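You operate a simulated robot arm through the tools that you are given. There is no shell and no other tool. Be economical: measure what you need, move in short steps, check, and stop when the job is done.

The job below is to be done with a simulated two-armed robot. You get a single attempt, and the scene is never put back.

Task
Release the die from its cradle and stand it in the green valve tray.
Fine: wing bolt freed before the lever, locked again once the die is out; the cradle held steady with the other hand while the clamp lever is pulled back. Set down upright: teal seam die.

Only the result counts: the job must be done as asked and must still hold three seconds after the hand-in. Knocking over, shifting, dropping, spilling or breaking anything else fails it.

Robot
Two 7-joint arms with two-finger parallel grippers on one trunk, on a base that drives. Base frame: it is fixed to the floor where the robot stands at the start and does not move with it; the origin is under the middle of the robot, x ahead of it, y to its left, z up; the surface under the hand at the start is at about z = 0.78. Units: m, degrees, N and s.
The left shoulder is at the start at [0.05, 0.177, 1.154], the right one opposite. With the tool pointing down near the work surface each hand reaches from about 0.16 to 0.7 m from the robot's upright axis, wherever it stands, measured 20 degrees to its own side. Places, roughly: clamp lever of the die cradle [0.5, 0.2, 0.8]; green valve tray [0.6, -0.2, 0.8]; wing bolt of the die cradle [0.5, 0.1, 0.9]. Payload 3.43 kg a hand.
The TCP of each hand is the grasp point between the finger pads, 0.034 m short of the fingertips. In the tool frame z runs along the fingers and y along their closing line. Largest opening 0.128 m; finger width 0.024, thickness 0.012; the body of the gripper, 0.048 by 0.13 m, starts 0.096 m behind the TCP.
Orientation is told as [roll, pitch, yaw] about the base's x, y, z axes, in that order, counted from this pose: with the fingers straight down and closing along the base's y, the tool's x points along the base's -x, its y along +y and its z along -z.

Tools
- The arms move only by the tool servo_tool. It takes "left_moves", "right_moves" or both (then of equal length, played together; a hand with none holds still); each is a list of rows, each a list of 7 numbers: the shift along the tool's x, y, z in m, then the turn, a rotation vector about the tool's x, y, z in degrees, then the finger opening in m, from 0 to 0.128. In form: [[dx, dy, dz, ax, ay, az, gripper], ...]. A call has 1 to 8 rows; each row is the pose to reach, as a shift and turn from the pose commanded when the call began, along the tool's axes at that moment. Each row takes 0.2 s and may step no farther than 0.05 m and 8.6 degrees from the row before; otherwise, or with a gripper value out of range, the whole call is refused. A pose out of reach is approached as far as the arm can. The call stops where the force on the tool passes 60 N (or 10 N more than at its start, if that is more) or the arm is blocked; 0.2 s more then pass. Each finger travels about 0.108 m/s and halts on what it meets, pressing with about 22 N; the grip force reading is that of the motor and also rises with nothing between the fingers. The clock runs only during rows and for 0.2 s after the last one: add rows that repeat a pose to give the fingers time. The reply holds the time, the measured pose of the TCP, the force on the tool along the base axes, the opening and the grip force, in the units named above and with some noise, with the torque about the TCP (base axes, N m) and any sound that the robot's microphone picked up, and new pictures: "views" is both (left out), scene, wrist or none (wrist: the cameras of the hands that moved).
- Cameras (640 x 400 px; columns grow to the right, rows downward): "scene" is now at [0.1491, 0.0338, 1.3139]; the picture's right is [0.39, -0.92, 0.00], its down [-0.55, -0.24, -0.80] and it looks along [0.74, 0.32, -0.60] (base axes); focal length 248 px, centre (320, 200). "left" rides on the left gripper at [0.076, 0.011, -0.16] in its tool frame; the picture's right is [-0.15, 0.99, 0.00], its down [-0.88, -0.13, -0.46] and it looks along [-0.45, -0.07, 0.89] (tool axes); focal length 234 px, centre (320, 200). "right" rides on the right gripper at [0.076, -0.011, -0.16] in its tool frame; the picture's right is [0.15, 0.99, 0.00], its down [-0.88, 0.13, -0.46] and it looks along [-0.45, 0.07, 0.89] (tool axes); focal length 234 px, centre (320, 200). There is no depth. A picture from a camera that has moved, and an enlarged one, comes with that camera's place and axes in the base frame and with its lens.
- raise_lower(by): slides the trunk up (or, below 0, down) by that many m; the arms and the scene camera ride with it, the base frame stays. It gives what a move gives, with no picture.
- roll_base(legs): drives the robot by 1 to 6 legs, each [ahead, turn to the left] in m and degrees, along the robot's own axes; the way and the turn of a leg run together, so that a leg with both is an arc; at most 1.5 m and 180 degrees a leg. The arms and the cameras ride along, it lands a little off, and it stops where it bumps. It gives what a move gives, and a new picture of the scene camera.
- aim_head(pan, tilt): turns the head with the scene camera to pan (to the left, within 80 degrees either way) and tilt (down, from -29 to 69), counted from straight ahead of the robot. It gives what a move gives, and a new picture of the scene camera.
- enlarge(camera, box): a new picture of the part [left, top, right, bottom] of that camera's present view, enlarged. No time passes.
- sign_off(): hands the job in; it is judged then, once.

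Go step by step. Nothing tells you exact positions but the pictures and the camera data: compare them with the known pose of the tool, close in by small moves and look again before you grip or let go. The budget is 120 turns and 260 pictures, counting those below and the enlarged ones. Unless the task says otherwise, let go and move clear before handing in, and close with one line.

The tools are called after "Call:" as name(argument=value, ...) on one line, values as JSON. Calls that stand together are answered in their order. servo_tool: Moves the arms, as the interface text tells. Its arguments: {"type":"object","properties":{"left_moves":{"type":"array","items":{"type":"array","items":{"type":"number"}}},"right_moves":{"type":"array","items":{"type":"array","items":{"type":"number"}}},"views":{"type":"string","enum":["both","scene","wrist","none"]}},"required":[]} The other tools are called the same way: raise_lower (by) slides the trunk up or down; roll_base (legs) drives the base; aim_head (pan, tilt) turns the head that bears the scene camera; enlarge (camera, box) takes an enlarged picture of a part of a camera's view; sign_off () hands the job in.

At the start:

```text
time_s: 0.0
left_position: [0.4243, 0.3723, 1.1191]
left_ee_rot: [-0.1, 0.0, 0.1]
left_wrist_force: [0.3, -1.2, -1.3]
left_torque: [0.01, 0.0, -0.01]
left_finger_gap: 0.1279
left_gripper_force: 0.1
right_position: [0.3718, 0.01, 1.1634]
right_ee_rot: [-0.1, -0.1, -0.1]
right_wrist_force: [-0.5, 0.0, -0.4]
right_torque: [-0.01, 0.03, 0.05]
right_finger_gap: 0.1277
right_gripper_force: 0.0
trunk travel left (down, up): [-0.325, 0.076]
robot x, y, heading: [0.0025, -0.0, -0.1]
head pan, tilt: [23.2, 36.7]
```

scene: 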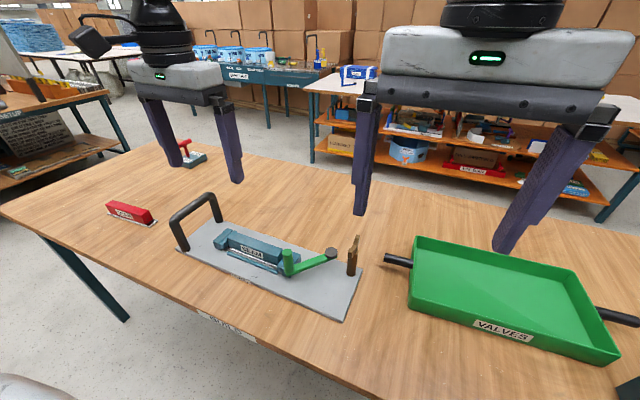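
right: 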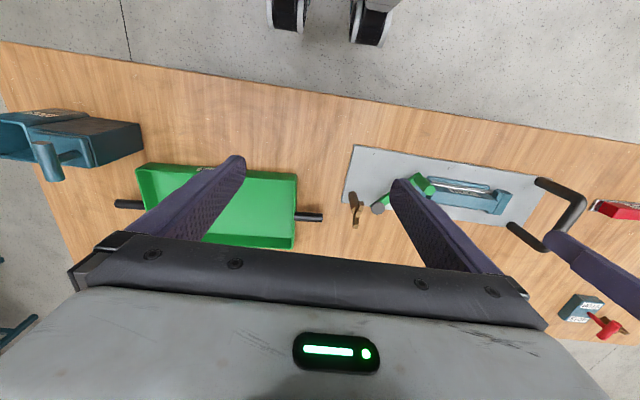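
left: 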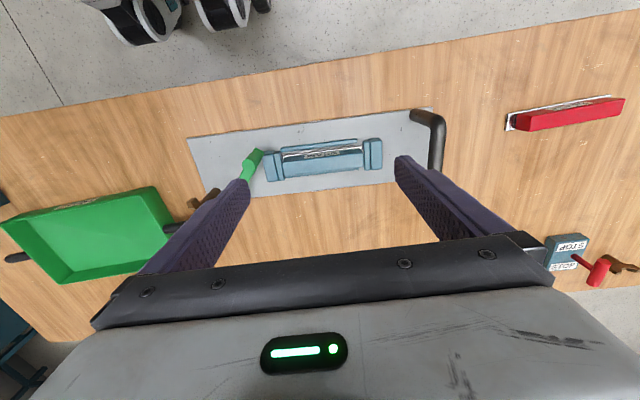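

I see the cradle (grey plate with a handle, blue die, green lever, brown wing bolt) in front of the robot, with the green tray to its right. I'll enlarge the views to understand the parts first.

Call:
enlarge(camera="scene", box=[160, 180, 380, 330])

Call:
enlarge(camera="left", box=[170, 90, 470, 220])

Call:
enlarge(camera="right", box=[320, 130, 620, 270])

```text
2.67 times, centred on (270, 255) of scene
camera zoom: at [0.1491, 0.0338, 1.3139], right [0.39, -0.92, 0.0], down [-0.55, -0.24, -0.8], along [0.74, 0.32, -0.6], focal length 662 px, centre (453, 53)
```

zoom: 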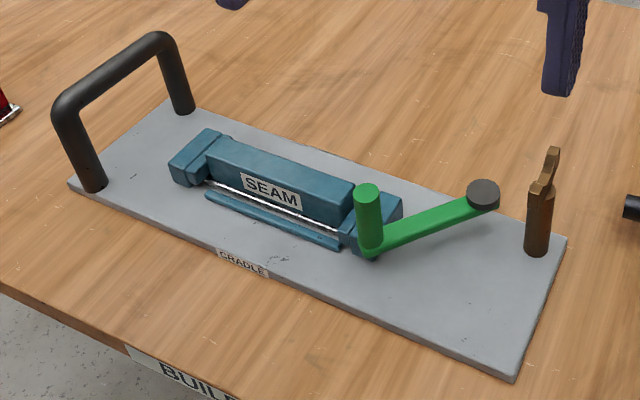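

```text
2.13 times, centred on (320, 155) of left
camera zoom: at [0.3481, 0.383, 1.2788], right [0.14, 0.99, 0.0], down [0.88, -0.13, 0.46], along [0.45, -0.07, -0.89], focal length 500 px, centre (320, 296)
```

zoom: 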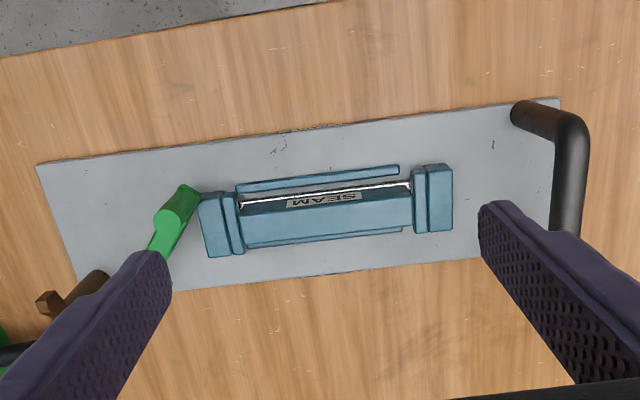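

```text
2.13 times, centred on (470, 200) of right
camera zoom: at [0.2953, -0.002, 1.3232], right [-0.15, 0.99, 0.0], down [0.88, 0.13, 0.46], along [0.45, 0.07, -0.89], focal length 500 px, centre (0, 200)
```

zoom: 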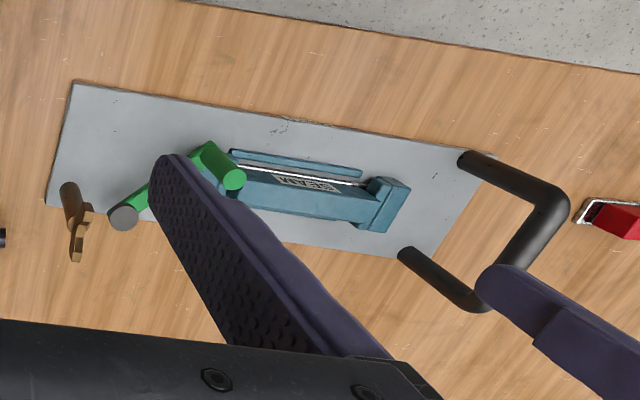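

The wing bolt is about [0.54, 0.115], with its wing at z≈0.88–0.93. The lever handle is about [0.453, 0.238], its pivot about [0.53, 0.167], and the cradle handle bar about [0.42–0.54, 0.53, 0.91]. I'll bring the right hand nearer for a close look.

Call:
servo_tool(right_moves=[[-0.025, 0.025, 0.02, 0, 0, 0, 0.128], [-0.05, 0.05, 0.04, 0, 0, 0, 0.128], [-0.075, 0.075, 0.07, 0, 0, 0, 0.128], [-0.1, 0.1, 0.1, 0, 0, 0, 0.128]], views="wrist")

Call:
enlarge(camera="right", box=[220, 80, 540, 280])

```text
time_s: 1.0
left_position: [0.4236, 0.3734, 1.1186]
left_ee_rot: [-0.1, 0.0, 0.1]
left_wrist_force: [0.4, 0.1, 0.0]
left_torque: [-0.03, 0.01, 0.0]
left_finger_gap: 0.1281
left_gripper_force: 0.0
right_position: [0.4725, 0.111, 1.062]
right_ee_rot: [0.0, 0.0, 0.1]
right_wrist_force: [-0.4, 0.1, 0.8]
right_torque: [0.01, 0.02, -0.01]
right_finger_gap: 0.1278
right_gripper_force: 0.0
trunk travel left (down, up): [-0.325, 0.076]
robot x, y, heading: [0.0013, -0.0032, 0.2]
head pan, tilt: [23.2, 36.7]
camera right: at [0.396, 0.0991, 1.2224], right [-0.15, 0.99, 0.0], down [0.88, 0.13, 0.46], along [0.45, 0.07, -0.89], focal length 234 px, centre (320, 200)
```

right: 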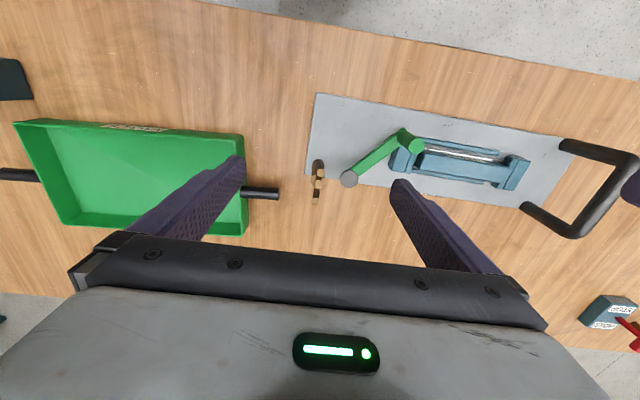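

```text
2.00 times, centred on (380, 180) of right
camera zoom: at [0.396, 0.0991, 1.2224], right [-0.15, 0.99, 0.0], down [0.88, 0.13, 0.46], along [0.45, 0.07, -0.89], focal length 468 px, centre (200, 240)
```

zoom: 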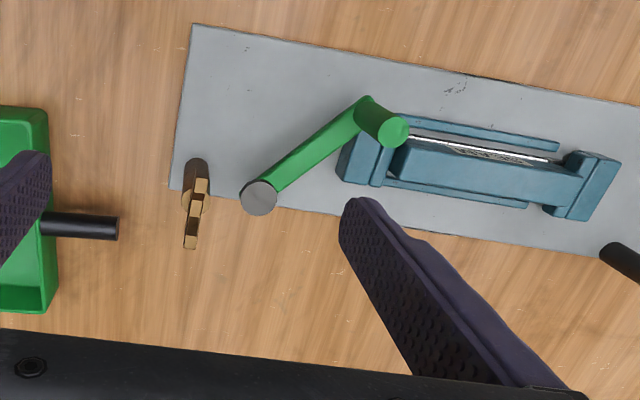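

The wing plate lies along x with its centre near [0.537, 0.117], so the default closing along y suits it. I'll move the left hand over the cradle handle and the right hand above the wing bolt.

Call:
servo_tool(left_moves=[[-0.01, 0.032, 0.024, 0, 0, 0, 0.1], [-0.02, 0.064, 0.048, 0, 0, 0, 0.08], [-0.03, 0.096, 0.07, 0, 0, 0, 0.08], [-0.04, 0.128, 0.095, 0, 0, 0, 0.08], [-0.046, 0.157, 0.118, 0, 0, 0, 0.08]], right_moves=[[-0.013, 0.001, 0.015, 0, 0, 0, 0.1], [-0.026, 0.002, 0.03, 0, 0, 0, 0.08], [-0.04, 0.004, 0.045, 0, 0, 0, 0.06], [-0.053, 0.006, 0.06, 0, 0, 0, 0.06], [-0.065, 0.006, 0.07, 0, 0, 0, 0.06]])

Call:
enlarge(camera="right", box=[220, 100, 540, 300])

Call:
enlarge(camera="scene", box=[160, 130, 420, 310])

```text
time_s: 2.4
left_position: [0.4719, 0.5288, 1.0002]
left_ee_rot: [0.1, -0.1, 0.1]
left_wrist_force: [-0.2, -0.6, 0.3]
left_torque: [-0.01, -0.03, 0.01]
left_finger_gap: 0.0798
left_gripper_force: 0.2
right_position: [0.5616, 0.0806, 1.0025]
right_ee_rot: [1.2, -0.4, -3.6]
right_wrist_force: [0.7, 1.5, 0.2]
right_torque: [-0.01, 0.0, -0.01]
right_finger_gap: 0.0599
right_gripper_force: 0.0
right hand out of reach, approached as far as the arm can: row 5
trunk travel left (down, up): [-0.325, 0.076]
robot x, y, heading: [0.0005, 0.0017, -0.1]
head pan, tilt: [23.2, 36.7]
stopped in row 5 (right hand): the arm was blocked; the commanded pose is now the measured one
camera scene: at [0.1491, 0.0332, 1.314], right [0.39, -0.92, 0.0], down [-0.55, -0.24, -0.8], along [0.74, 0.32, -0.6], focal length 248 px, centre (320, 200)
camera right: at [0.4816, 0.0703, 1.1621], right [-0.08, 1.0, 0.02], down [0.88, 0.07, 0.47], along [0.46, 0.06, -0.88], focal length 234 px, centre (320, 200)
camera left: at [0.3941, 0.5393, 1.1606], right [0.15, 0.99, 0.0], down [0.88, -0.13, 0.46], along [0.45, -0.06, -0.89], focal length 234 px, centre (320, 200)
```

scene: 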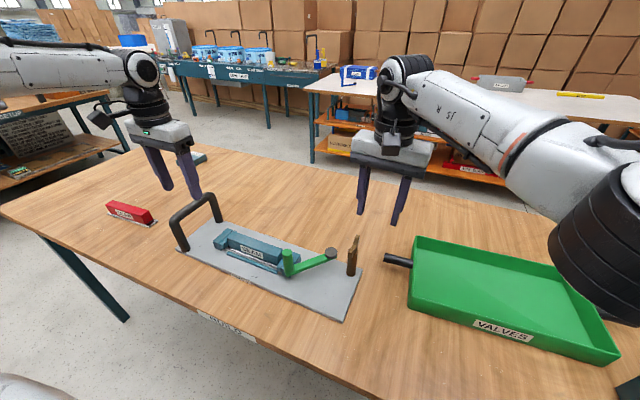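
right: 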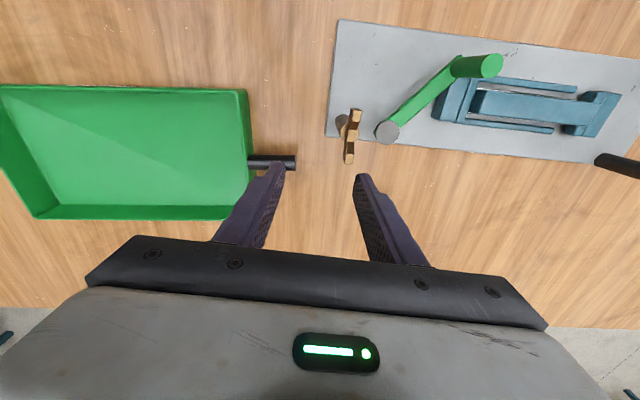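
left: 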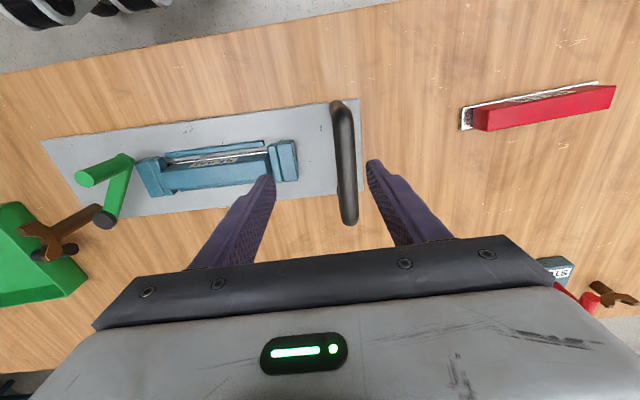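

```text
2.00 times, centred on (380, 200) of right
camera zoom: at [0.4816, 0.0703, 1.1621], right [-0.08, 1.0, 0.02], down [0.88, 0.07, 0.47], along [0.46, 0.06, -0.88], focal length 468 px, centre (200, 200)
```

zoom: 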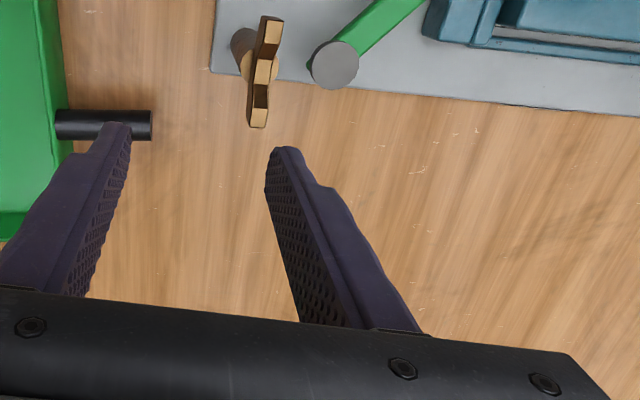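

```text
2.22 times, centred on (290, 220) of scene
camera zoom: at [0.1491, 0.0332, 1.314], right [0.39, -0.92, 0.0], down [-0.55, -0.24, -0.8], along [0.74, 0.32, -0.6], focal length 551 px, centre (387, 156)
```

zoom: 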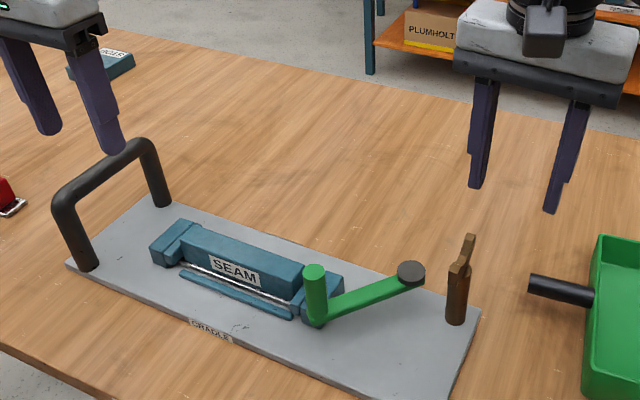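

The right arm ran out of reach at the wing bolt. Turning the base about 20° to the left brings it within easier reach, so I'll raise the trunk slightly for clearance and then turn.

Call:
raise_lower(by=0.03)

Call:
roll_base(legs=[[0, 20]])

```text
time_s: 3.1
left_position: [0.4703, 0.5303, 1.0299]
left_ee_rot: [0.1, -0.1, 0.0]
left_wrist_force: [-0.2, 1.0, -0.3]
left_torque: [-0.02, 0.0, 0.0]
left_finger_gap: 0.08
left_gripper_force: 0.1
right_position: [0.5599, 0.0813, 1.0323]
right_ee_rot: [1.2, -0.5, -3.6]
right_wrist_force: [-0.3, 0.3, 0.1]
right_torque: [-0.02, 0.02, 0.01]
right_finger_gap: 0.0602
right_gripper_force: 0.0
trunk travel left (down, up): [-0.355, 0.046]
robot x, y, heading: [-0.0001, -0.0012, -0.0]
head pan, tilt: [23.2, 36.7]
```

```text
time_s: 4.6
left_position: [0.2597, 0.6591, 1.03]
left_ee_rot: [0.1, 0.0, 20.2]
left_wrist_force: [-0.2, 0.5, 0.1]
left_torque: [0.03, 0.0, 0.01]
left_finger_gap: 0.08
left_gripper_force: 0.1
right_position: [0.4987, 0.2684, 1.0341]
right_ee_rot: [1.1, -0.7, 16.5]
right_wrist_force: [0.6, 0.3, -0.7]
right_torque: [-0.03, 0.0, 0.0]
right_finger_gap: 0.0599
right_gripper_force: 0.0
trunk travel left (down, up): [-0.355, 0.046]
robot x, y, heading: [0.0006, -0.0009, 19.7]
head pan, tilt: [23.2, 36.7]
camera scene: at [0.1278, 0.0835, 1.3439], right [0.69, -0.73, 0.0], down [-0.43, -0.41, -0.8], along [0.58, 0.55, -0.6], focal length 248 px, centre (320, 200)
```

scene: 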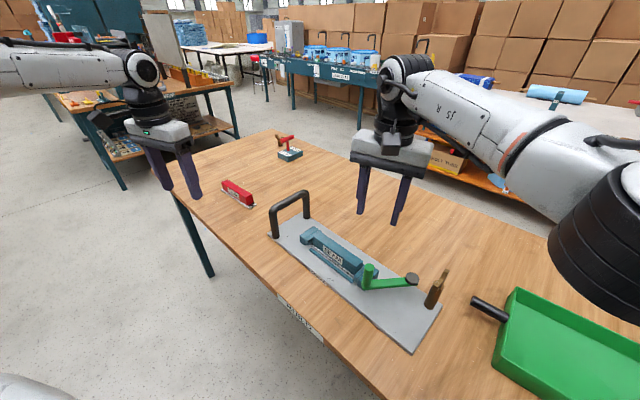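

Turned to about 20°. I'll now send the left hand back over the cradle handle and the right hand over the wing bolt, both at yaw 0.

Call:
servo_tool(left_moves=[[-0.025, -0.032, 0.005, 0, 0, 3.4, 0.08], [-0.05, -0.064, 0.01, 0, 0, 6.8, 0.08], [-0.076, -0.097, 0.015, 0, 0, 10.1, 0.08], [-0.102, -0.129, 0.02, 0, 0, 13.5, 0.08], [-0.127, -0.161, 0.025, 0, 0, 16.8, 0.08], [-0.1526, -0.1935, 0.03, 0, 0, 20.2, 0.08]], right_moves=[[0.001, -0.026, 0.005, 0, 0, 2.8, 0.06], [0.002, -0.052, 0.01, 0, 0, 5.5, 0.06], [0.003, -0.078, 0.015, 0, 0, 8.3, 0.06], [0.004, -0.104, 0.02, 0, 0, 11, 0.06], [0.005, -0.13, 0.025, 0, 0, 13.8, 0.06], [0.0065, -0.1556, 0.03, 0, 0, 16.5, 0.06]], views="wrist")

Call:
aim_head(pan=0, tilt=42)

Call:
enlarge(camera="right", box=[220, 80, 540, 280])

Call:
enlarge(camera="left", box=[120, 80, 440, 280])

```text
time_s: 6.0
left_position: [0.4411, 0.526, 1.0048]
left_ee_rot: [0.2, -0.2, -0.1]
left_wrist_force: [-0.7, -0.5, -0.1]
left_torque: [0.03, -0.01, 0.02]
left_finger_gap: 0.0801
left_gripper_force: 0.1
left hand out of reach, approached as far as the arm can: row 6
right_position: [0.5371, 0.1181, 1.0001]
right_ee_rot: [1.4, -0.2, -0.1]
right_wrist_force: [-0.5, -0.5, -0.4]
right_torque: [0.0, -0.05, 0.04]
right_finger_gap: 0.0598
right_gripper_force: 0.0
trunk travel left (down, up): [-0.355, 0.046]
robot x, y, heading: [-0.0019, 0.0008, 19.9]
head pan, tilt: [23.2, 36.7]
camera right: at [0.4596, 0.1029, 1.1594], right [-0.15, 0.99, 0.02], down [0.88, 0.12, 0.46], along [0.45, 0.09, -0.89], focal length 234 px, centre (320, 200)
camera left: at [0.364, 0.5347, 1.1643], right [0.15, 0.99, 0.0], down [0.88, -0.13, 0.46], along [0.45, -0.07, -0.89], focal length 234 px, centre (320, 200)
```

right: 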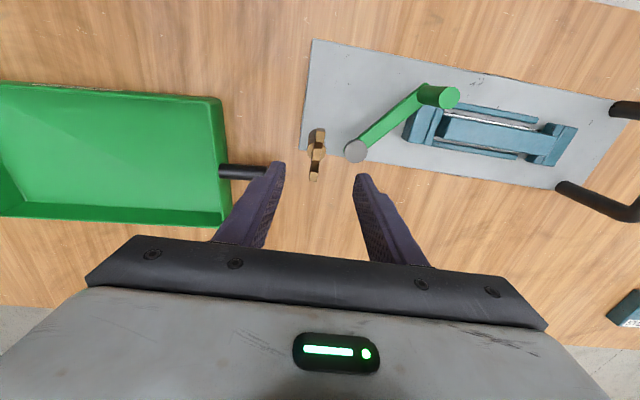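
left: 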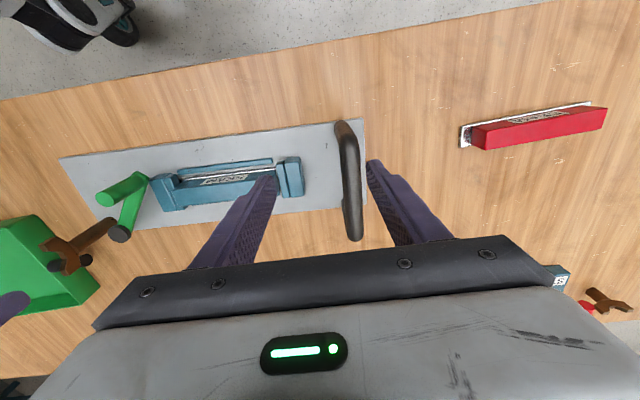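

```text
time_s: 6.9
left_position: [0.4405, 0.5251, 1.0035]
left_ee_rot: [0.0, -0.2, -0.1]
left_wrist_force: [0.2, 0.2, 0.1]
left_torque: [-0.02, 0.02, -0.03]
left_finger_gap: 0.08
left_gripper_force: 0.2
right_position: [0.5367, 0.1199, 1.0001]
right_ee_rot: [1.3, -0.3, 0.0]
right_wrist_force: [0.2, -0.3, -0.1]
right_torque: [0.0, -0.02, 0.01]
right_finger_gap: 0.0599
right_gripper_force: 0.1
trunk travel left (down, up): [-0.355, 0.046]
robot x, y, heading: [-0.0016, 0.0025, 20.1]
head pan, tilt: [0.0, 42.0]
camera scene: at [0.1433, 0.0523, 1.336], right [0.34, -0.94, 0.0], down [-0.63, -0.23, -0.74], along [0.7, 0.26, -0.67], focal length 248 px, centre (320, 200)
```

scene: 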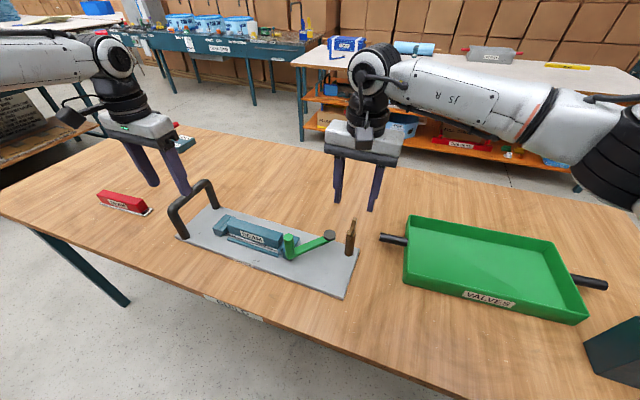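

```text
2.00 times, centred on (380, 180) of right
camera zoom: at [0.4597, 0.104, 1.1594], right [-0.15, 0.99, 0.02], down [0.88, 0.12, 0.46], along [0.45, 0.09, -0.89], focal length 468 px, centre (200, 240)
```

zoom: 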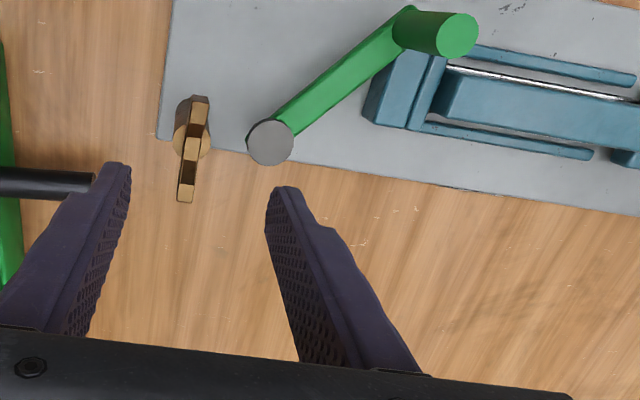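

```text
2.00 times, centred on (280, 180) of left
camera zoom: at [0.3638, 0.5358, 1.1641], right [0.15, 0.99, 0.0], down [0.88, -0.13, 0.46], along [0.45, -0.07, -0.89], focal length 468 px, centre (400, 240)
```

zoom: 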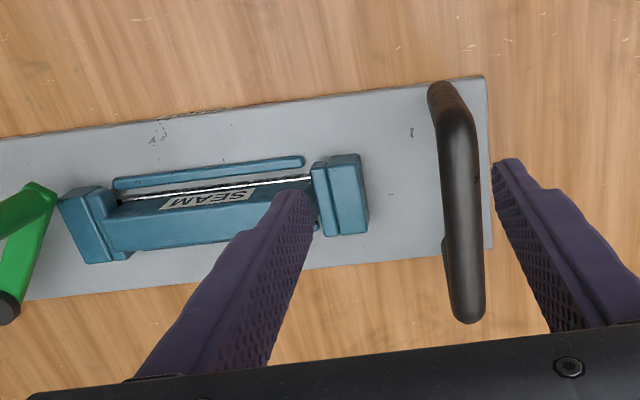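

The bar is at y≈0.553, and the wing centre is about [0.533, 0.117]. I'll lower the left hand round the bar and the right hand round the wing without closing, then check.

Call:
servo_tool(left_moves=[[0, 0.014, 0, 0, 0, 0, 0.08], [0, 0.028, 0.01, 0, 0, 0, 0.08], [0, 0.028, 0.035, 0, 0, 0, 0.08], [0, 0.028, 0.06, 0, 0, 0, 0.08], [0, 0.028, 0.08, 0, 0, 0, 0.08], [0, 0.028, 0.095, 0, 0, 0, 0.08]], right_moves=[[0.002, -0.001, 0.01, 0.5, 0, 0, 0.06], [0.002, -0.002, 0.025, 1.2, 0, 0, 0.06], [0.002, -0.002, 0.04, 1.2, 0, 0, 0.06], [0.002, -0.002, 0.055, 1.2, 0, 0, 0.06], [0.002, -0.002, 0.07, 1.2, 0, 0, 0.06], [0.002, -0.002, 0.085, 1.2, 0, 0, 0.06]])

Call:
enlarge(camera="scene", box=[130, 140, 420, 310])

Call:
enlarge(camera="right", box=[220, 80, 480, 240])

```text
time_s: 8.3
left_position: [0.415, 0.5456, 0.9251]
left_ee_rot: [0.1, -0.1, 0.0]
left_wrist_force: [0.7, -0.5, 0.2]
left_torque: [0.0, 0.01, -0.01]
left_finger_gap: 0.08
left_gripper_force: 0.1
left hand out of reach, approached as far as the arm can: row 2, 3, 4, 5, 6
right_position: [0.5342, 0.119, 0.9154]
right_ee_rot: [0.1, -0.2, 0.0]
right_wrist_force: [0.3, 0.3, 0.4]
right_torque: [0.01, 0.01, 0.0]
right_finger_gap: 0.0597
right_gripper_force: 0.1
trunk travel left (down, up): [-0.355, 0.046]
robot x, y, heading: [0.0012, 0.0034, 20.0]
head pan, tilt: [0.0, 42.0]
camera scene: at [0.1434, 0.0523, 1.336], right [0.34, -0.94, 0.0], down [-0.63, -0.23, -0.74], along [0.7, 0.26, -0.67], focal length 248 px, centre (320, 200)
camera right: at [0.4577, 0.1066, 1.0746], right [-0.15, 0.99, 0.0], down [0.88, 0.13, 0.46], along [0.45, 0.07, -0.89], focal length 234 px, centre (320, 200)
camera left: at [0.3384, 0.5568, 1.0851], right [0.15, 0.99, 0.0], down [0.88, -0.13, 0.46], along [0.45, -0.07, -0.89], focal length 234 px, centre (320, 200)
```

scene: 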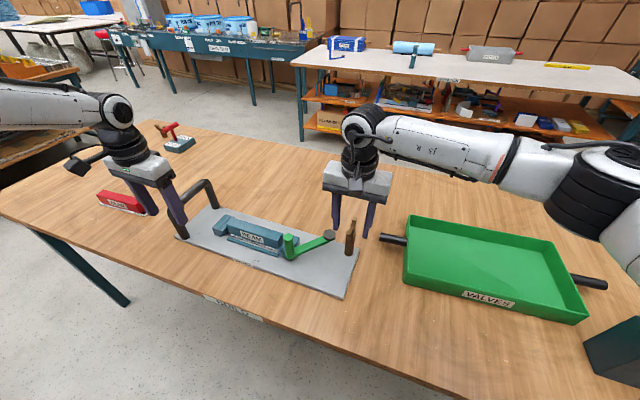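
right: 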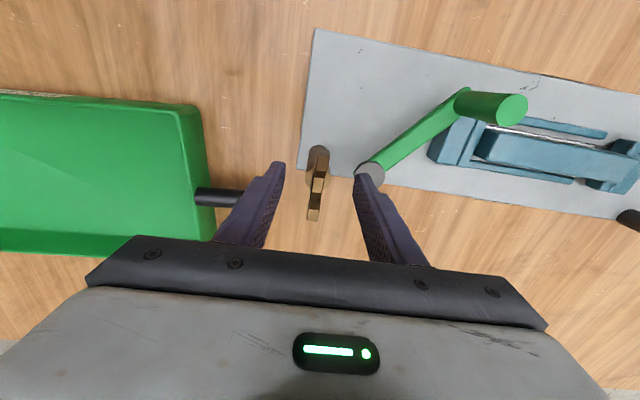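
left: 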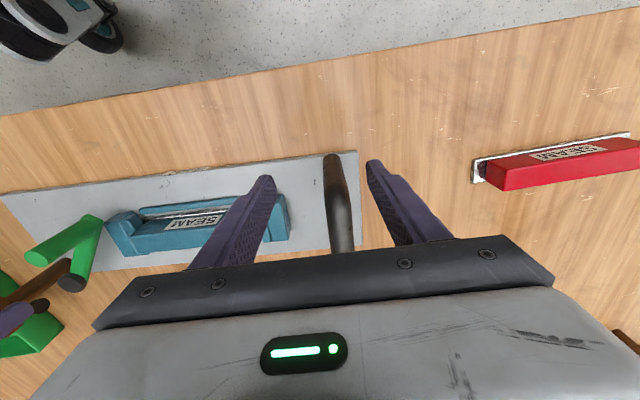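

```text
2.21 times, centred on (275, 225) of scene
camera zoom: at [0.1434, 0.0523, 1.336], right [0.34, -0.94, 0.0], down [-0.63, -0.23, -0.74], along [0.7, 0.26, -0.67], focal length 548 px, centre (419, 145)
```

zoom: 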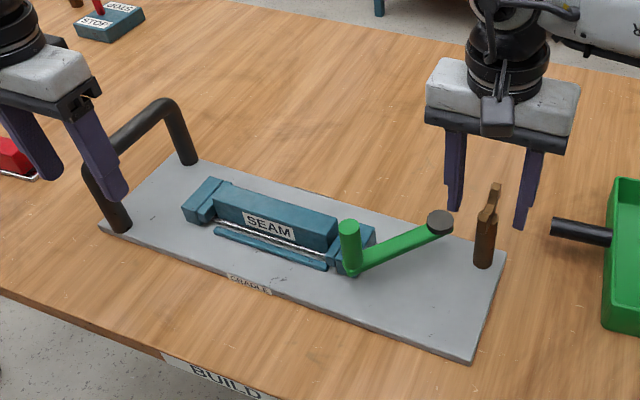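

```text
2.46 times, centred on (350, 160) of right
camera zoom: at [0.4577, 0.1066, 1.0746], right [-0.15, 0.99, 0.0], down [0.88, 0.13, 0.46], along [0.45, 0.07, -0.89], focal length 576 px, centre (246, 298)
```

zoom: 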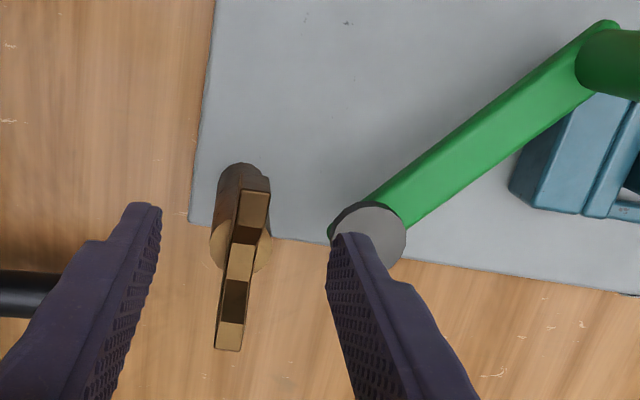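

The left hand falls short of the bar with the trunk this high. I'll raise both hands by 0.09 and lower the trunk by 0.10, which should extend the reach.

Call:
servo_tool(left_moves=[[0, 0, -0.025, 0, 0, 0, 0.08], [0, 0, -0.05, 0, 0, 0, 0.08], [0, 0, -0.075, 0, 0, 0, 0.08], [0, 0, -0.1, 0, 0, 0, 0.08]], right_moves=[[0, 0, -0.025, 0, 0, 0, 0.06], [0, 0, -0.05, 0, 0, 0, 0.06], [0, 0, -0.075, 0, 0, 0, 0.06], [0, 0, -0.1, 0, 0, 0, 0.06]], views="none")

Call:
raise_lower(by=-0.09)

```text
time_s: 9.3
left_position: [0.4128, 0.5459, 1.0268]
left_ee_rot: [0.1, 0.0, 0.0]
left_wrist_force: [-0.1, -1.4, 0.2]
left_torque: [0.01, 0.01, 0.02]
left_finger_gap: 0.08
left_gripper_force: 0.0
right_position: [0.5338, 0.1176, 1.0159]
right_ee_rot: [0.1, -0.2, 0.0]
right_wrist_force: [-0.7, -0.1, 0.5]
right_torque: [0.0, 0.0, -0.03]
right_finger_gap: 0.06
right_gripper_force: 0.0
trunk travel left (down, up): [-0.355, 0.046]
robot x, y, heading: [0.0016, 0.0009, 19.9]
head pan, tilt: [0.0, 42.0]
```

```text
time_s: 10.6
left_position: [0.4138, 0.5466, 0.9346]
left_ee_rot: [0.0, 0.0, 0.0]
left_wrist_force: [0.5, 0.2, 0.2]
left_torque: [-0.05, 0.04, 0.0]
left_finger_gap: 0.0798
left_gripper_force: 0.1
right_position: [0.5345, 0.1182, 0.9251]
right_ee_rot: [0.1, -0.3, 0.0]
right_wrist_force: [1.0, 0.2, 0.6]
right_torque: [0.03, 0.0, 0.01]
right_finger_gap: 0.0599
right_gripper_force: 0.1
trunk travel left (down, up): [-0.265, 0.136]
robot x, y, heading: [0.001, 0.0021, 20.1]
head pan, tilt: [0.0, 42.0]
```

Now I'll try the left hand forward along the bar, astride it.

Call:
servo_tool(left_moves=[[-0.01, 0.007, 0.0, 0, 0, 0, 0.08], [-0.025, 0.007, 0.01, 0, 0, 0, 0.08], [-0.04, 0.007, 0.02, 0, 0, 0, 0.08], [-0.05, 0.007, 0.03, 0, 0, 0, 0.08]], views="both")

```text
time_s: 11.6
left_position: [0.4349, 0.5473, 0.9124]
left_ee_rot: [0.2, -0.1, 0.0]
left_wrist_force: [0.5, -1.1, 0.4]
left_torque: [-0.01, 0.01, 0.01]
left_finger_gap: 0.0802
left_gripper_force: 0.1
left hand out of reach, approached as far as the arm can: row 2, 3, 4
right_position: [0.5338, 0.1179, 0.9253]
right_ee_rot: [0.1, -0.2, 0.1]
right_wrist_force: [0.4, -0.7, -0.2]
right_torque: [0.02, 0.01, -0.02]
right_finger_gap: 0.0598
right_gripper_force: 0.0
trunk travel left (down, up): [-0.265, 0.136]
robot x, y, heading: [0.0007, 0.0003, 20.0]
head pan, tilt: [0.0, 42.0]
camera scene: at [0.1433, 0.0522, 1.246], right [0.34, -0.94, 0.0], down [-0.63, -0.23, -0.74], along [0.7, 0.26, -0.67], focal length 248 px, centre (320, 200)
camera left: at [0.359, 0.5573, 1.0714], right [0.15, 0.99, 0.0], down [0.88, -0.13, 0.46], along [0.45, -0.07, -0.89], focal length 234 px, centre (320, 200)
```

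scene: 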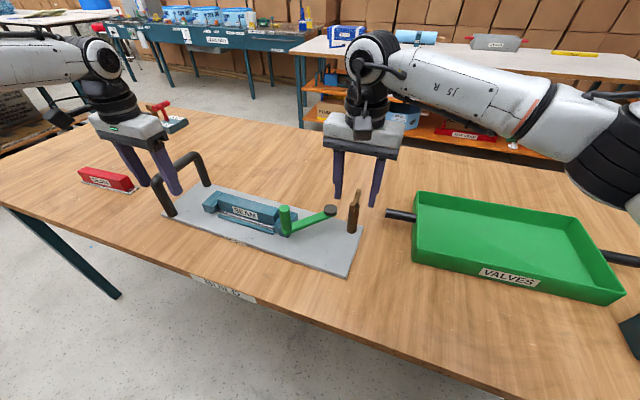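
left: 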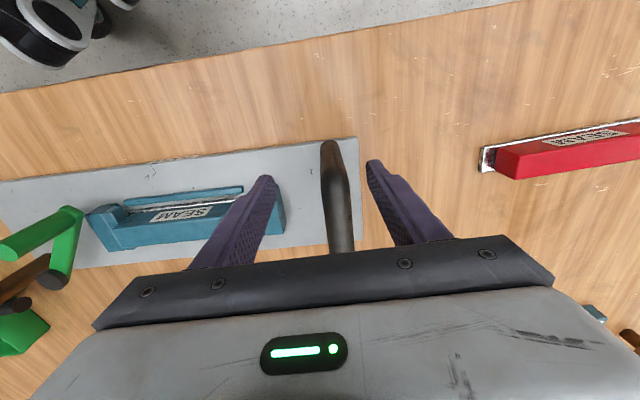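

The bar is at y≈0.557, so the left hand needs another centimetre. I'll lower the trunk 0.08 more, with the hands raised first.

Call:
servo_tool(left_moves=[[0, 0, -0.03, 0, 0, 0, 0.08], [0, 0, -0.06, 0, 0, 0, 0.08], [0, 0, -0.08, 0, 0, 0, 0.08]], right_moves=[[0, 0, -0.03, 0, 0, 0, 0.06], [0, 0, -0.06, 0, 0, 0, 0.06], [0, 0, -0.08, 0, 0, 0, 0.06]], views="none")

Call:
raise_lower(by=-0.075)

Call:
servo_tool(left_moves=[[-0.005, 0.005, 0.0, 0, 0, 0, 0.08], [-0.01, 0.01, 0.005, 0, 0, 0, 0.08], [-0.02, 0.01, 0.01, 0, 0, 0, 0.08], [-0.025, 0.01, 0.012, 0, 0, 0, 0.08]], views="wrist")

```text
time_s: 12.4
left_position: [0.4344, 0.5459, 0.992]
left_ee_rot: [0.1, -0.1, 0.0]
left_wrist_force: [0.4, -0.4, -0.2]
left_torque: [-0.01, 0.03, 0.0]
left_finger_gap: 0.0796
left_gripper_force: 0.1
right_position: [0.5333, 0.119, 1.0066]
right_ee_rot: [0.2, -0.2, -0.1]
right_wrist_force: [-0.4, 0.7, -1.0]
right_torque: [0.0, 0.05, 0.0]
right_finger_gap: 0.06
right_gripper_force: 0.2
trunk travel left (down, up): [-0.265, 0.136]
robot x, y, heading: [0.0005, 0.0008, 20.3]
head pan, tilt: [0.0, 42.0]
```

```text
time_s: 13.5
left_position: [0.4357, 0.5474, 0.916]
left_ee_rot: [0.2, -0.1, 0.0]
left_wrist_force: [-0.3, 0.1, 0.1]
left_torque: [-0.04, -0.02, 0.0]
left_finger_gap: 0.0803
left_gripper_force: 0.0
right_position: [0.5335, 0.1188, 0.9306]
right_ee_rot: [0.3, -0.2, -0.1]
right_wrist_force: [-0.4, 0.8, 0.3]
right_torque: [0.02, 0.02, 0.01]
right_finger_gap: 0.06
right_gripper_force: 0.1
trunk travel left (down, up): [-0.19, 0.211]
robot x, y, heading: [-0.0028, 0.0025, 20.0]
head pan, tilt: [0.0, 42.0]
```

```text
time_s: 14.5
left_position: [0.4355, 0.5525, 0.9046]
left_ee_rot: [0.1, -0.2, -0.1]
left_wrist_force: [-0.1, 0.3, -0.5]
left_torque: [-0.01, 0.01, 0.0]
left_finger_gap: 0.0798
left_gripper_force: 0.1
left hand out of reach, approached as far as the arm can: row 1, 2, 3, 4
right_position: [0.5345, 0.1181, 0.9299]
right_ee_rot: [0.1, -0.2, -0.1]
right_wrist_force: [0.3, 0.1, -0.3]
right_torque: [-0.01, 0.01, 0.02]
right_finger_gap: 0.06
right_gripper_force: 0.2
trunk travel left (down, up): [-0.19, 0.211]
robot x, y, heading: [0.0016, -0.0008, 20.1]
head pan, tilt: [0.0, 42.0]
camera left: at [0.3597, 0.5624, 1.0647], right [0.15, 0.99, 0.0], down [0.88, -0.13, 0.46], along [0.45, -0.07, -0.89], focal length 234 px, centre (320, 200)
```

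left: 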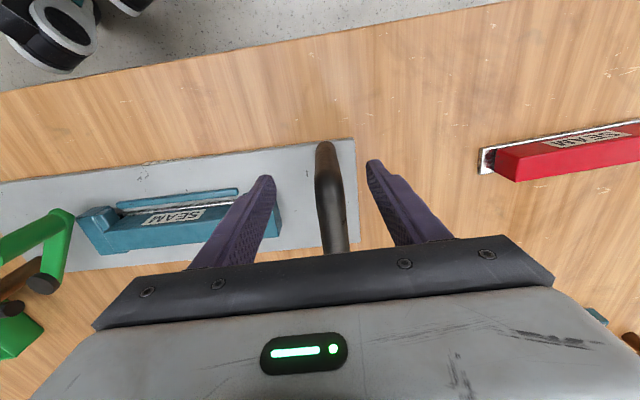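

I'll settle on gripping the near corner of the handle, backing off slightly in x and shifting in y to centre it.

Call:
servo_tool(left_moves=[[0.004, 0.003, 0.0, 0, 0, 0, 0.08], [0.008, 0.007, 0.004, 0, 0, 0, 0.08], [0.008, 0.007, 0.004, 0, 0, 0, 0.08]], views="wrist")

```text
time_s: 15.3
left_position: [0.4279, 0.5585, 0.9003]
left_ee_rot: [0.1, 0.0, 0.0]
left_wrist_force: [-0.6, 0.4, -0.6]
left_torque: [0.04, -0.02, -0.02]
left_finger_gap: 0.0801
left_gripper_force: 0.1
right_position: [0.5357, 0.1174, 0.9289]
right_ee_rot: [0.1, -0.3, 0.0]
right_wrist_force: [-0.2, -0.1, 0.6]
right_torque: [0.01, 0.01, 0.0]
right_finger_gap: 0.0597
right_gripper_force: 0.0
trunk travel left (down, up): [-0.19, 0.211]
robot x, y, heading: [-0.0019, 0.0018, 20.3]
head pan, tilt: [0.0, 42.0]
camera left: at [0.3515, 0.5697, 1.0609], right [0.15, 0.99, 0.0], down [0.88, -0.13, 0.46], along [0.45, -0.07, -0.89], focal length 234 px, centre (320, 200)
```

left: 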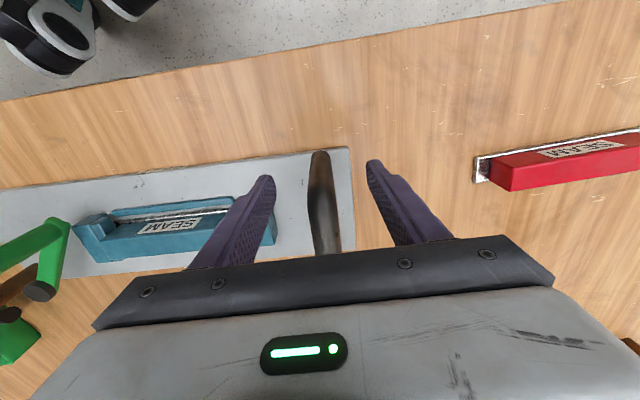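

Now centred on the handle; I'll close the left hand.

Call:
servo_tool(left_moves=[[0, 0, 0, 0, 0, 0, 0.06], [0, 0, 0, 0, 0, 0, 0.045], [0, 0, 0, 0, 0, 0, 0.032], [0, 0, 0, 0, 0, 0, 0.022], [0, 0, 0, 0, 0, 0, 0.01], [0, 0, 0, 0, 0, 0, 0.01]], views="both")

Call:
enlarge(camera="scene", box=[110, 130, 400, 290])

```text
time_s: 16.7
left_position: [0.4277, 0.5595, 0.9013]
left_ee_rot: [0.1, 0.1, -0.1]
left_wrist_force: [-1.6, 0.4, -0.1]
left_torque: [-0.12, -0.04, -0.23]
left_finger_gap: 0.0239
left_gripper_force: 21.9
right_position: [0.5339, 0.1175, 0.9305]
right_ee_rot: [0.1, -0.2, 0.0]
right_wrist_force: [-0.2, -0.3, -0.4]
right_torque: [0.01, -0.01, 0.02]
right_finger_gap: 0.0599
right_gripper_force: 0.0
trunk travel left (down, up): [-0.19, 0.211]
robot x, y, heading: [0.0008, -0.0004, 20.2]
head pan, tilt: [0.0, 42.0]
camera scene: at [0.1432, 0.0523, 1.171], right [0.34, -0.94, 0.0], down [-0.63, -0.23, -0.74], along [0.7, 0.26, -0.67], focal length 248 px, centre (320, 200)
camera left: at [0.3516, 0.5696, 1.061], right [0.15, 0.99, 0.0], down [0.88, -0.13, 0.46], along [0.45, -0.07, -0.89], focal length 234 px, centre (320, 200)
```

scene: 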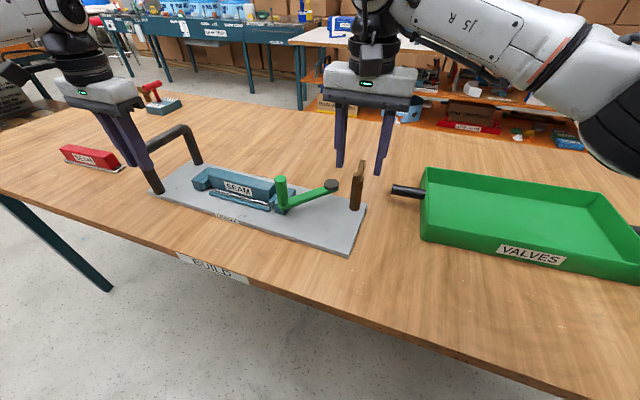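
left: 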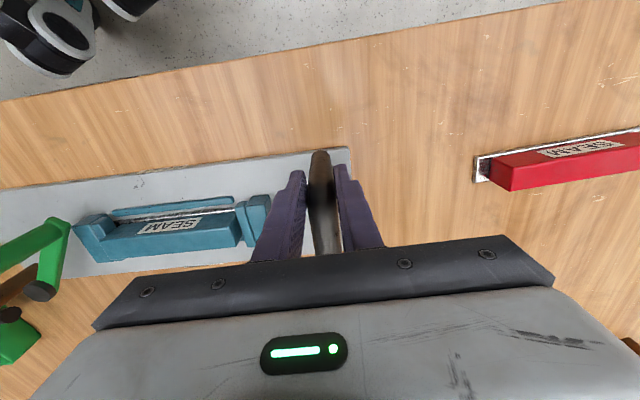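

```text
2.21 times, centred on (255, 210) of scene
camera zoom: at [0.1432, 0.0523, 1.171], right [0.34, -0.94, 0.0], down [-0.63, -0.23, -0.74], along [0.7, 0.26, -0.67], focal length 548 px, centre (463, 178)
```

zoom: 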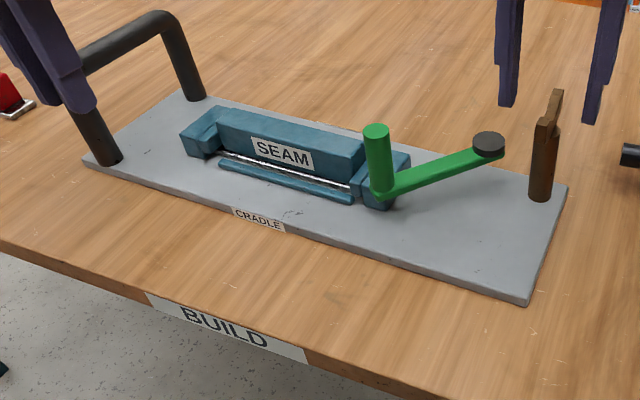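

The left hand is holding the handle. Refined: the wing's centre is about [0.538, 0.117] and its top z≈0.90. I'll lower the right hand over it and close.

Call:
servo_tool(right_moves=[[-0.004, 0, 0.015, 0, 0, 0, 0.05], [-0.004, 0, 0.027, 0, 0, 0, 0.04], [-0.004, 0, 0.027, 0, 0, 0, 0.025], [-0.004, 0, 0.027, 0, 0, 0, 0.012], [-0.004, 0, 0.027, 0, 0, 0, 0.0], [-0.004, 0, 0.027, 0, 0, 0, 0.0]], views="wrist")

Call:
enlarge(camera="right", box=[240, 100, 440, 225])

Call:
enlarge(camera="scene", box=[240, 100, 440, 225])

```text
time_s: 18.1
left_position: [0.4286, 0.5601, 0.9014]
left_ee_rot: [0.1, 0.0, 0.0]
left_wrist_force: [-0.1, 4.6, 0.4]
left_torque: [-0.24, -0.25, -0.12]
left_finger_gap: 0.024
left_gripper_force: 22.7
right_position: [0.5386, 0.1174, 0.904]
right_ee_rot: [0.2, -0.2, -0.1]
right_wrist_force: [-0.4, -11.2, 1.6]
right_torque: [-0.44, 0.35, -0.02]
right_finger_gap: 0.0234
right_gripper_force: 22.5
trunk travel left (down, up): [-0.19, 0.211]
robot x, y, heading: [-0.002, 0.0002, 20.3]
head pan, tilt: [0.0, 42.0]
camera right: at [0.4613, 0.1064, 1.0629], right [-0.15, 0.99, 0.0], down [0.88, 0.13, 0.46], along [0.45, 0.07, -0.89], focal length 234 px, centre (320, 200)
```

right: 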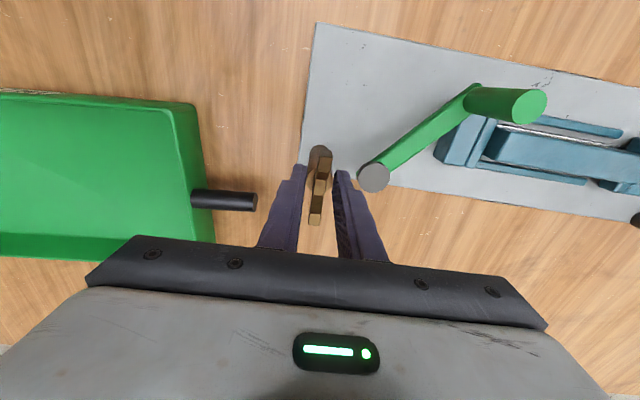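

```text
3.20 times, centred on (340, 162) of right
camera zoom: at [0.4613, 0.1064, 1.0629], right [-0.15, 0.99, 0.0], down [0.88, 0.13, 0.46], along [0.45, 0.07, -0.89], focal length 749 px, centre (256, 320)
```

zoom: 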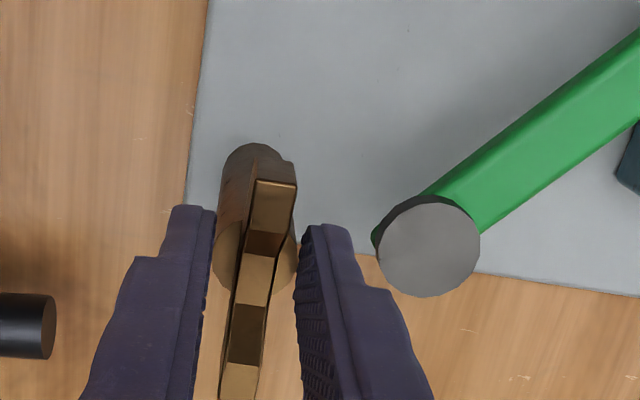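

```text
3.20 times, centred on (340, 162) of scene
camera zoom: at [0.1432, 0.0519, 1.171], right [0.34, -0.94, 0.0], down [-0.63, -0.23, -0.74], along [0.7, 0.26, -0.67], focal length 794 px, centre (256, 320)
```

zoom: 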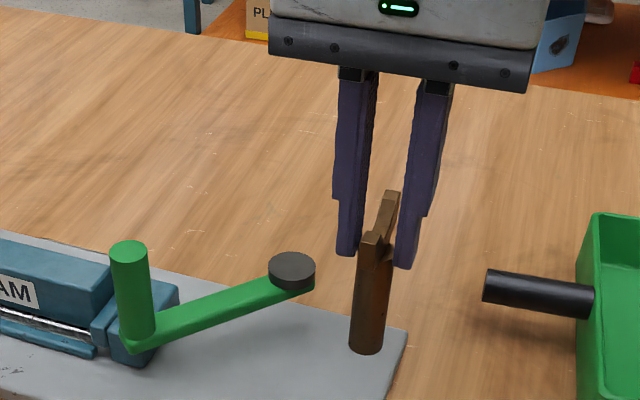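

The fingers closed on the post just below the wing (gap 0.0234). I'll open, raise by 0.014 and close on the wing plate itself.

Call:
servo_tool(right_moves=[[0, 0, 0, 0, 0, 0, 0.045], [0, 0, -0.007, 0, 0, 0, 0.045], [0, -0.001, -0.014, 0, 0, 0, 0.03], [0, -0.001, -0.014, 0, 0, 0, 0.015], [0, -0.001, -0.014, 0, 0, 0, 0.0], [0, -0.001, -0.014, 0, 0, 0, 0.0]], views="wrist")

Call:
enlarge(camera="right", box=[240, 100, 440, 225])

```text
time_s: 19.5
left_position: [0.4269, 0.5599, 0.901]
left_ee_rot: [0.0, 0.1, 0.0]
left_wrist_force: [-1.5, 3.2, 1.5]
left_torque: [-0.1, 0.04, -0.22]
left_finger_gap: 0.0242
left_gripper_force: 22.4
right_position: [0.5377, 0.1175, 0.9161]
right_ee_rot: [0.2, -0.3, 0.0]
right_wrist_force: [-0.3, -2.1, 0.2]
right_torque: [-0.09, 0.17, 0.02]
right_finger_gap: 0.0096
right_gripper_force: 22.1
trunk travel left (down, up): [-0.19, 0.211]
robot x, y, heading: [-0.0015, -0.0033, 20.0]
head pan, tilt: [0.0, 42.0]
camera right: at [0.4609, 0.106, 1.077], right [-0.15, 0.99, 0.0], down [0.88, 0.13, 0.46], along [0.45, 0.07, -0.89], focal length 234 px, centre (320, 200)
```

right: 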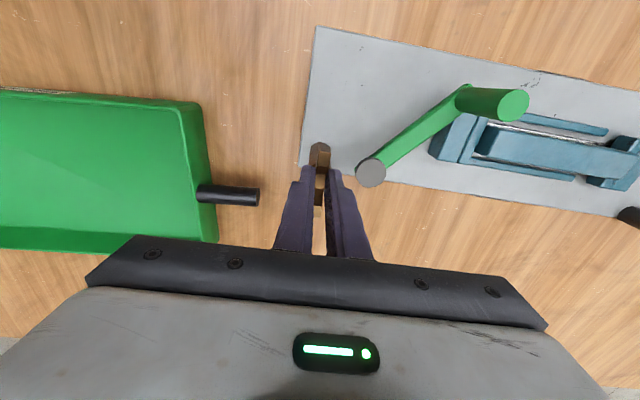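

```text
3.20 times, centred on (340, 162) of right
camera zoom: at [0.4609, 0.106, 1.077], right [-0.15, 0.99, 0.0], down [0.88, 0.13, 0.46], along [0.45, 0.07, -0.89], focal length 749 px, centre (256, 320)
```

zoom: 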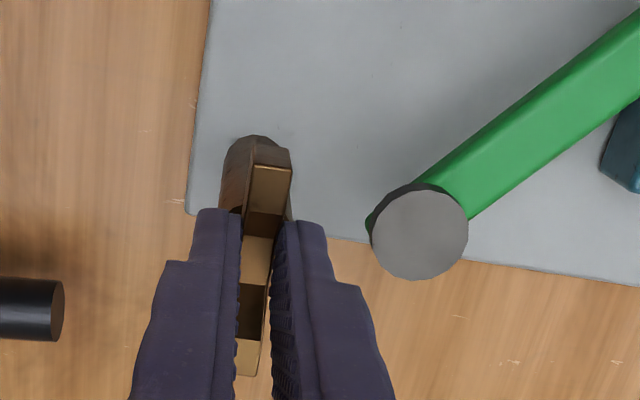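

The wing is gripped (gap 0.0096). I'll turn it counter-clockwise (loosen) and watch the torque.

Call:
servo_tool(right_moves=[[0, 0, 0, 0, 0, -6, 0.0], [0, 0, 0, 0, 0, -12, 0.0], [0, 0, 0, 0, 0, -18, 0.0]], views="none")

```text
time_s: 20.3
left_position: [0.4282, 0.5603, 0.9009]
left_ee_rot: [0.1, 0.1, 0.0]
left_wrist_force: [-3.7, 4.5, 0.7]
left_torque: [-0.1, -0.19, -0.17]
left_finger_gap: 0.0241
left_gripper_force: 21.5
right_position: [0.5376, 0.1172, 0.9176]
right_ee_rot: [0.0, -0.3, 18.1]
right_wrist_force: [2.0, -4.5, -0.3]
right_torque: [-0.27, 0.31, -0.01]
right_finger_gap: 0.0099
right_gripper_force: 22.1
trunk travel left (down, up): [-0.19, 0.211]
robot x, y, heading: [-0.002, -0.0027, 20.2]
head pan, tilt: [0.0, 42.0]
```

It turns freely, so I'll keep going.

Call:
servo_tool(right_moves=[[0, 0, 0, 0, 0, -8, 0.0], [0, 0, 0, 0, 0, -16, 0.0], [0, 0, 0, 0, 0, -24, 0.0], [0, 0, 0, 0, 0, -32, 0.0], [0, 0, 0, 0, 0, -40, 0.0], [0, 0, 0, 0, 0, -48, 0.0], [0, 0, 0, 0, 0, -56, 0.0]], views="wrist")

Call:
enlarge(camera="scene", box=[240, 100, 440, 225])

```text
time_s: 21.9
left_position: [0.4279, 0.5599, 0.9016]
left_ee_rot: [0.4, 0.0, 0.1]
left_wrist_force: [-3.9, 11.8, -0.1]
left_torque: [-0.23, -0.28, -0.16]
left_finger_gap: 0.0238
left_gripper_force: 22.5
right_position: [0.5397, 0.1155, 0.9168]
right_ee_rot: [-0.2, -0.2, 62.0]
right_wrist_force: [5.8, -16.7, -0.2]
right_torque: [-0.01, -0.32, 0.0]
right_finger_gap: 0.0097
right_gripper_force: 21.5
right hand out of reach, approached as far as the arm can: row 6, 7
trunk travel left (down, up): [-0.19, 0.211]
robot x, y, heading: [0.0011, -0.001, 20.1]
head pan, tilt: [0.0, 42.0]
camera right: at [0.512, 0.0438, 1.0772], right [-0.94, 0.34, 0.0], down [0.3, 0.84, 0.46], along [0.16, 0.43, -0.89], focal length 234 px, centre (320, 200)
```

right: 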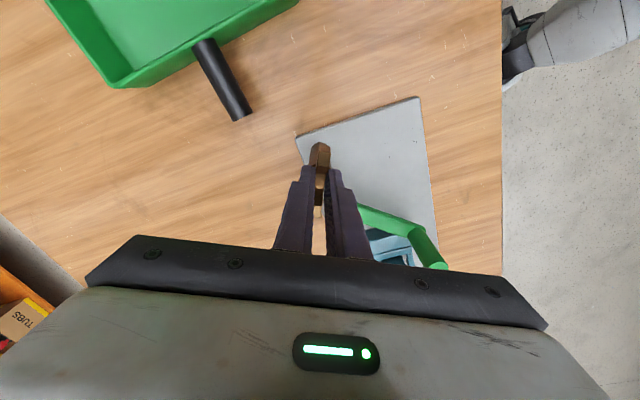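

```text
3.20 times, centred on (340, 162) of scene
camera zoom: at [0.1435, 0.0519, 1.171], right [0.34, -0.94, 0.0], down [-0.63, -0.23, -0.74], along [0.7, 0.26, -0.67], focal length 794 px, centre (256, 320)
```

zoom: 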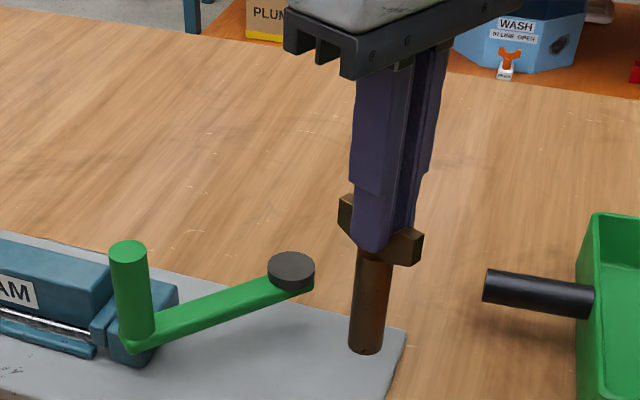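

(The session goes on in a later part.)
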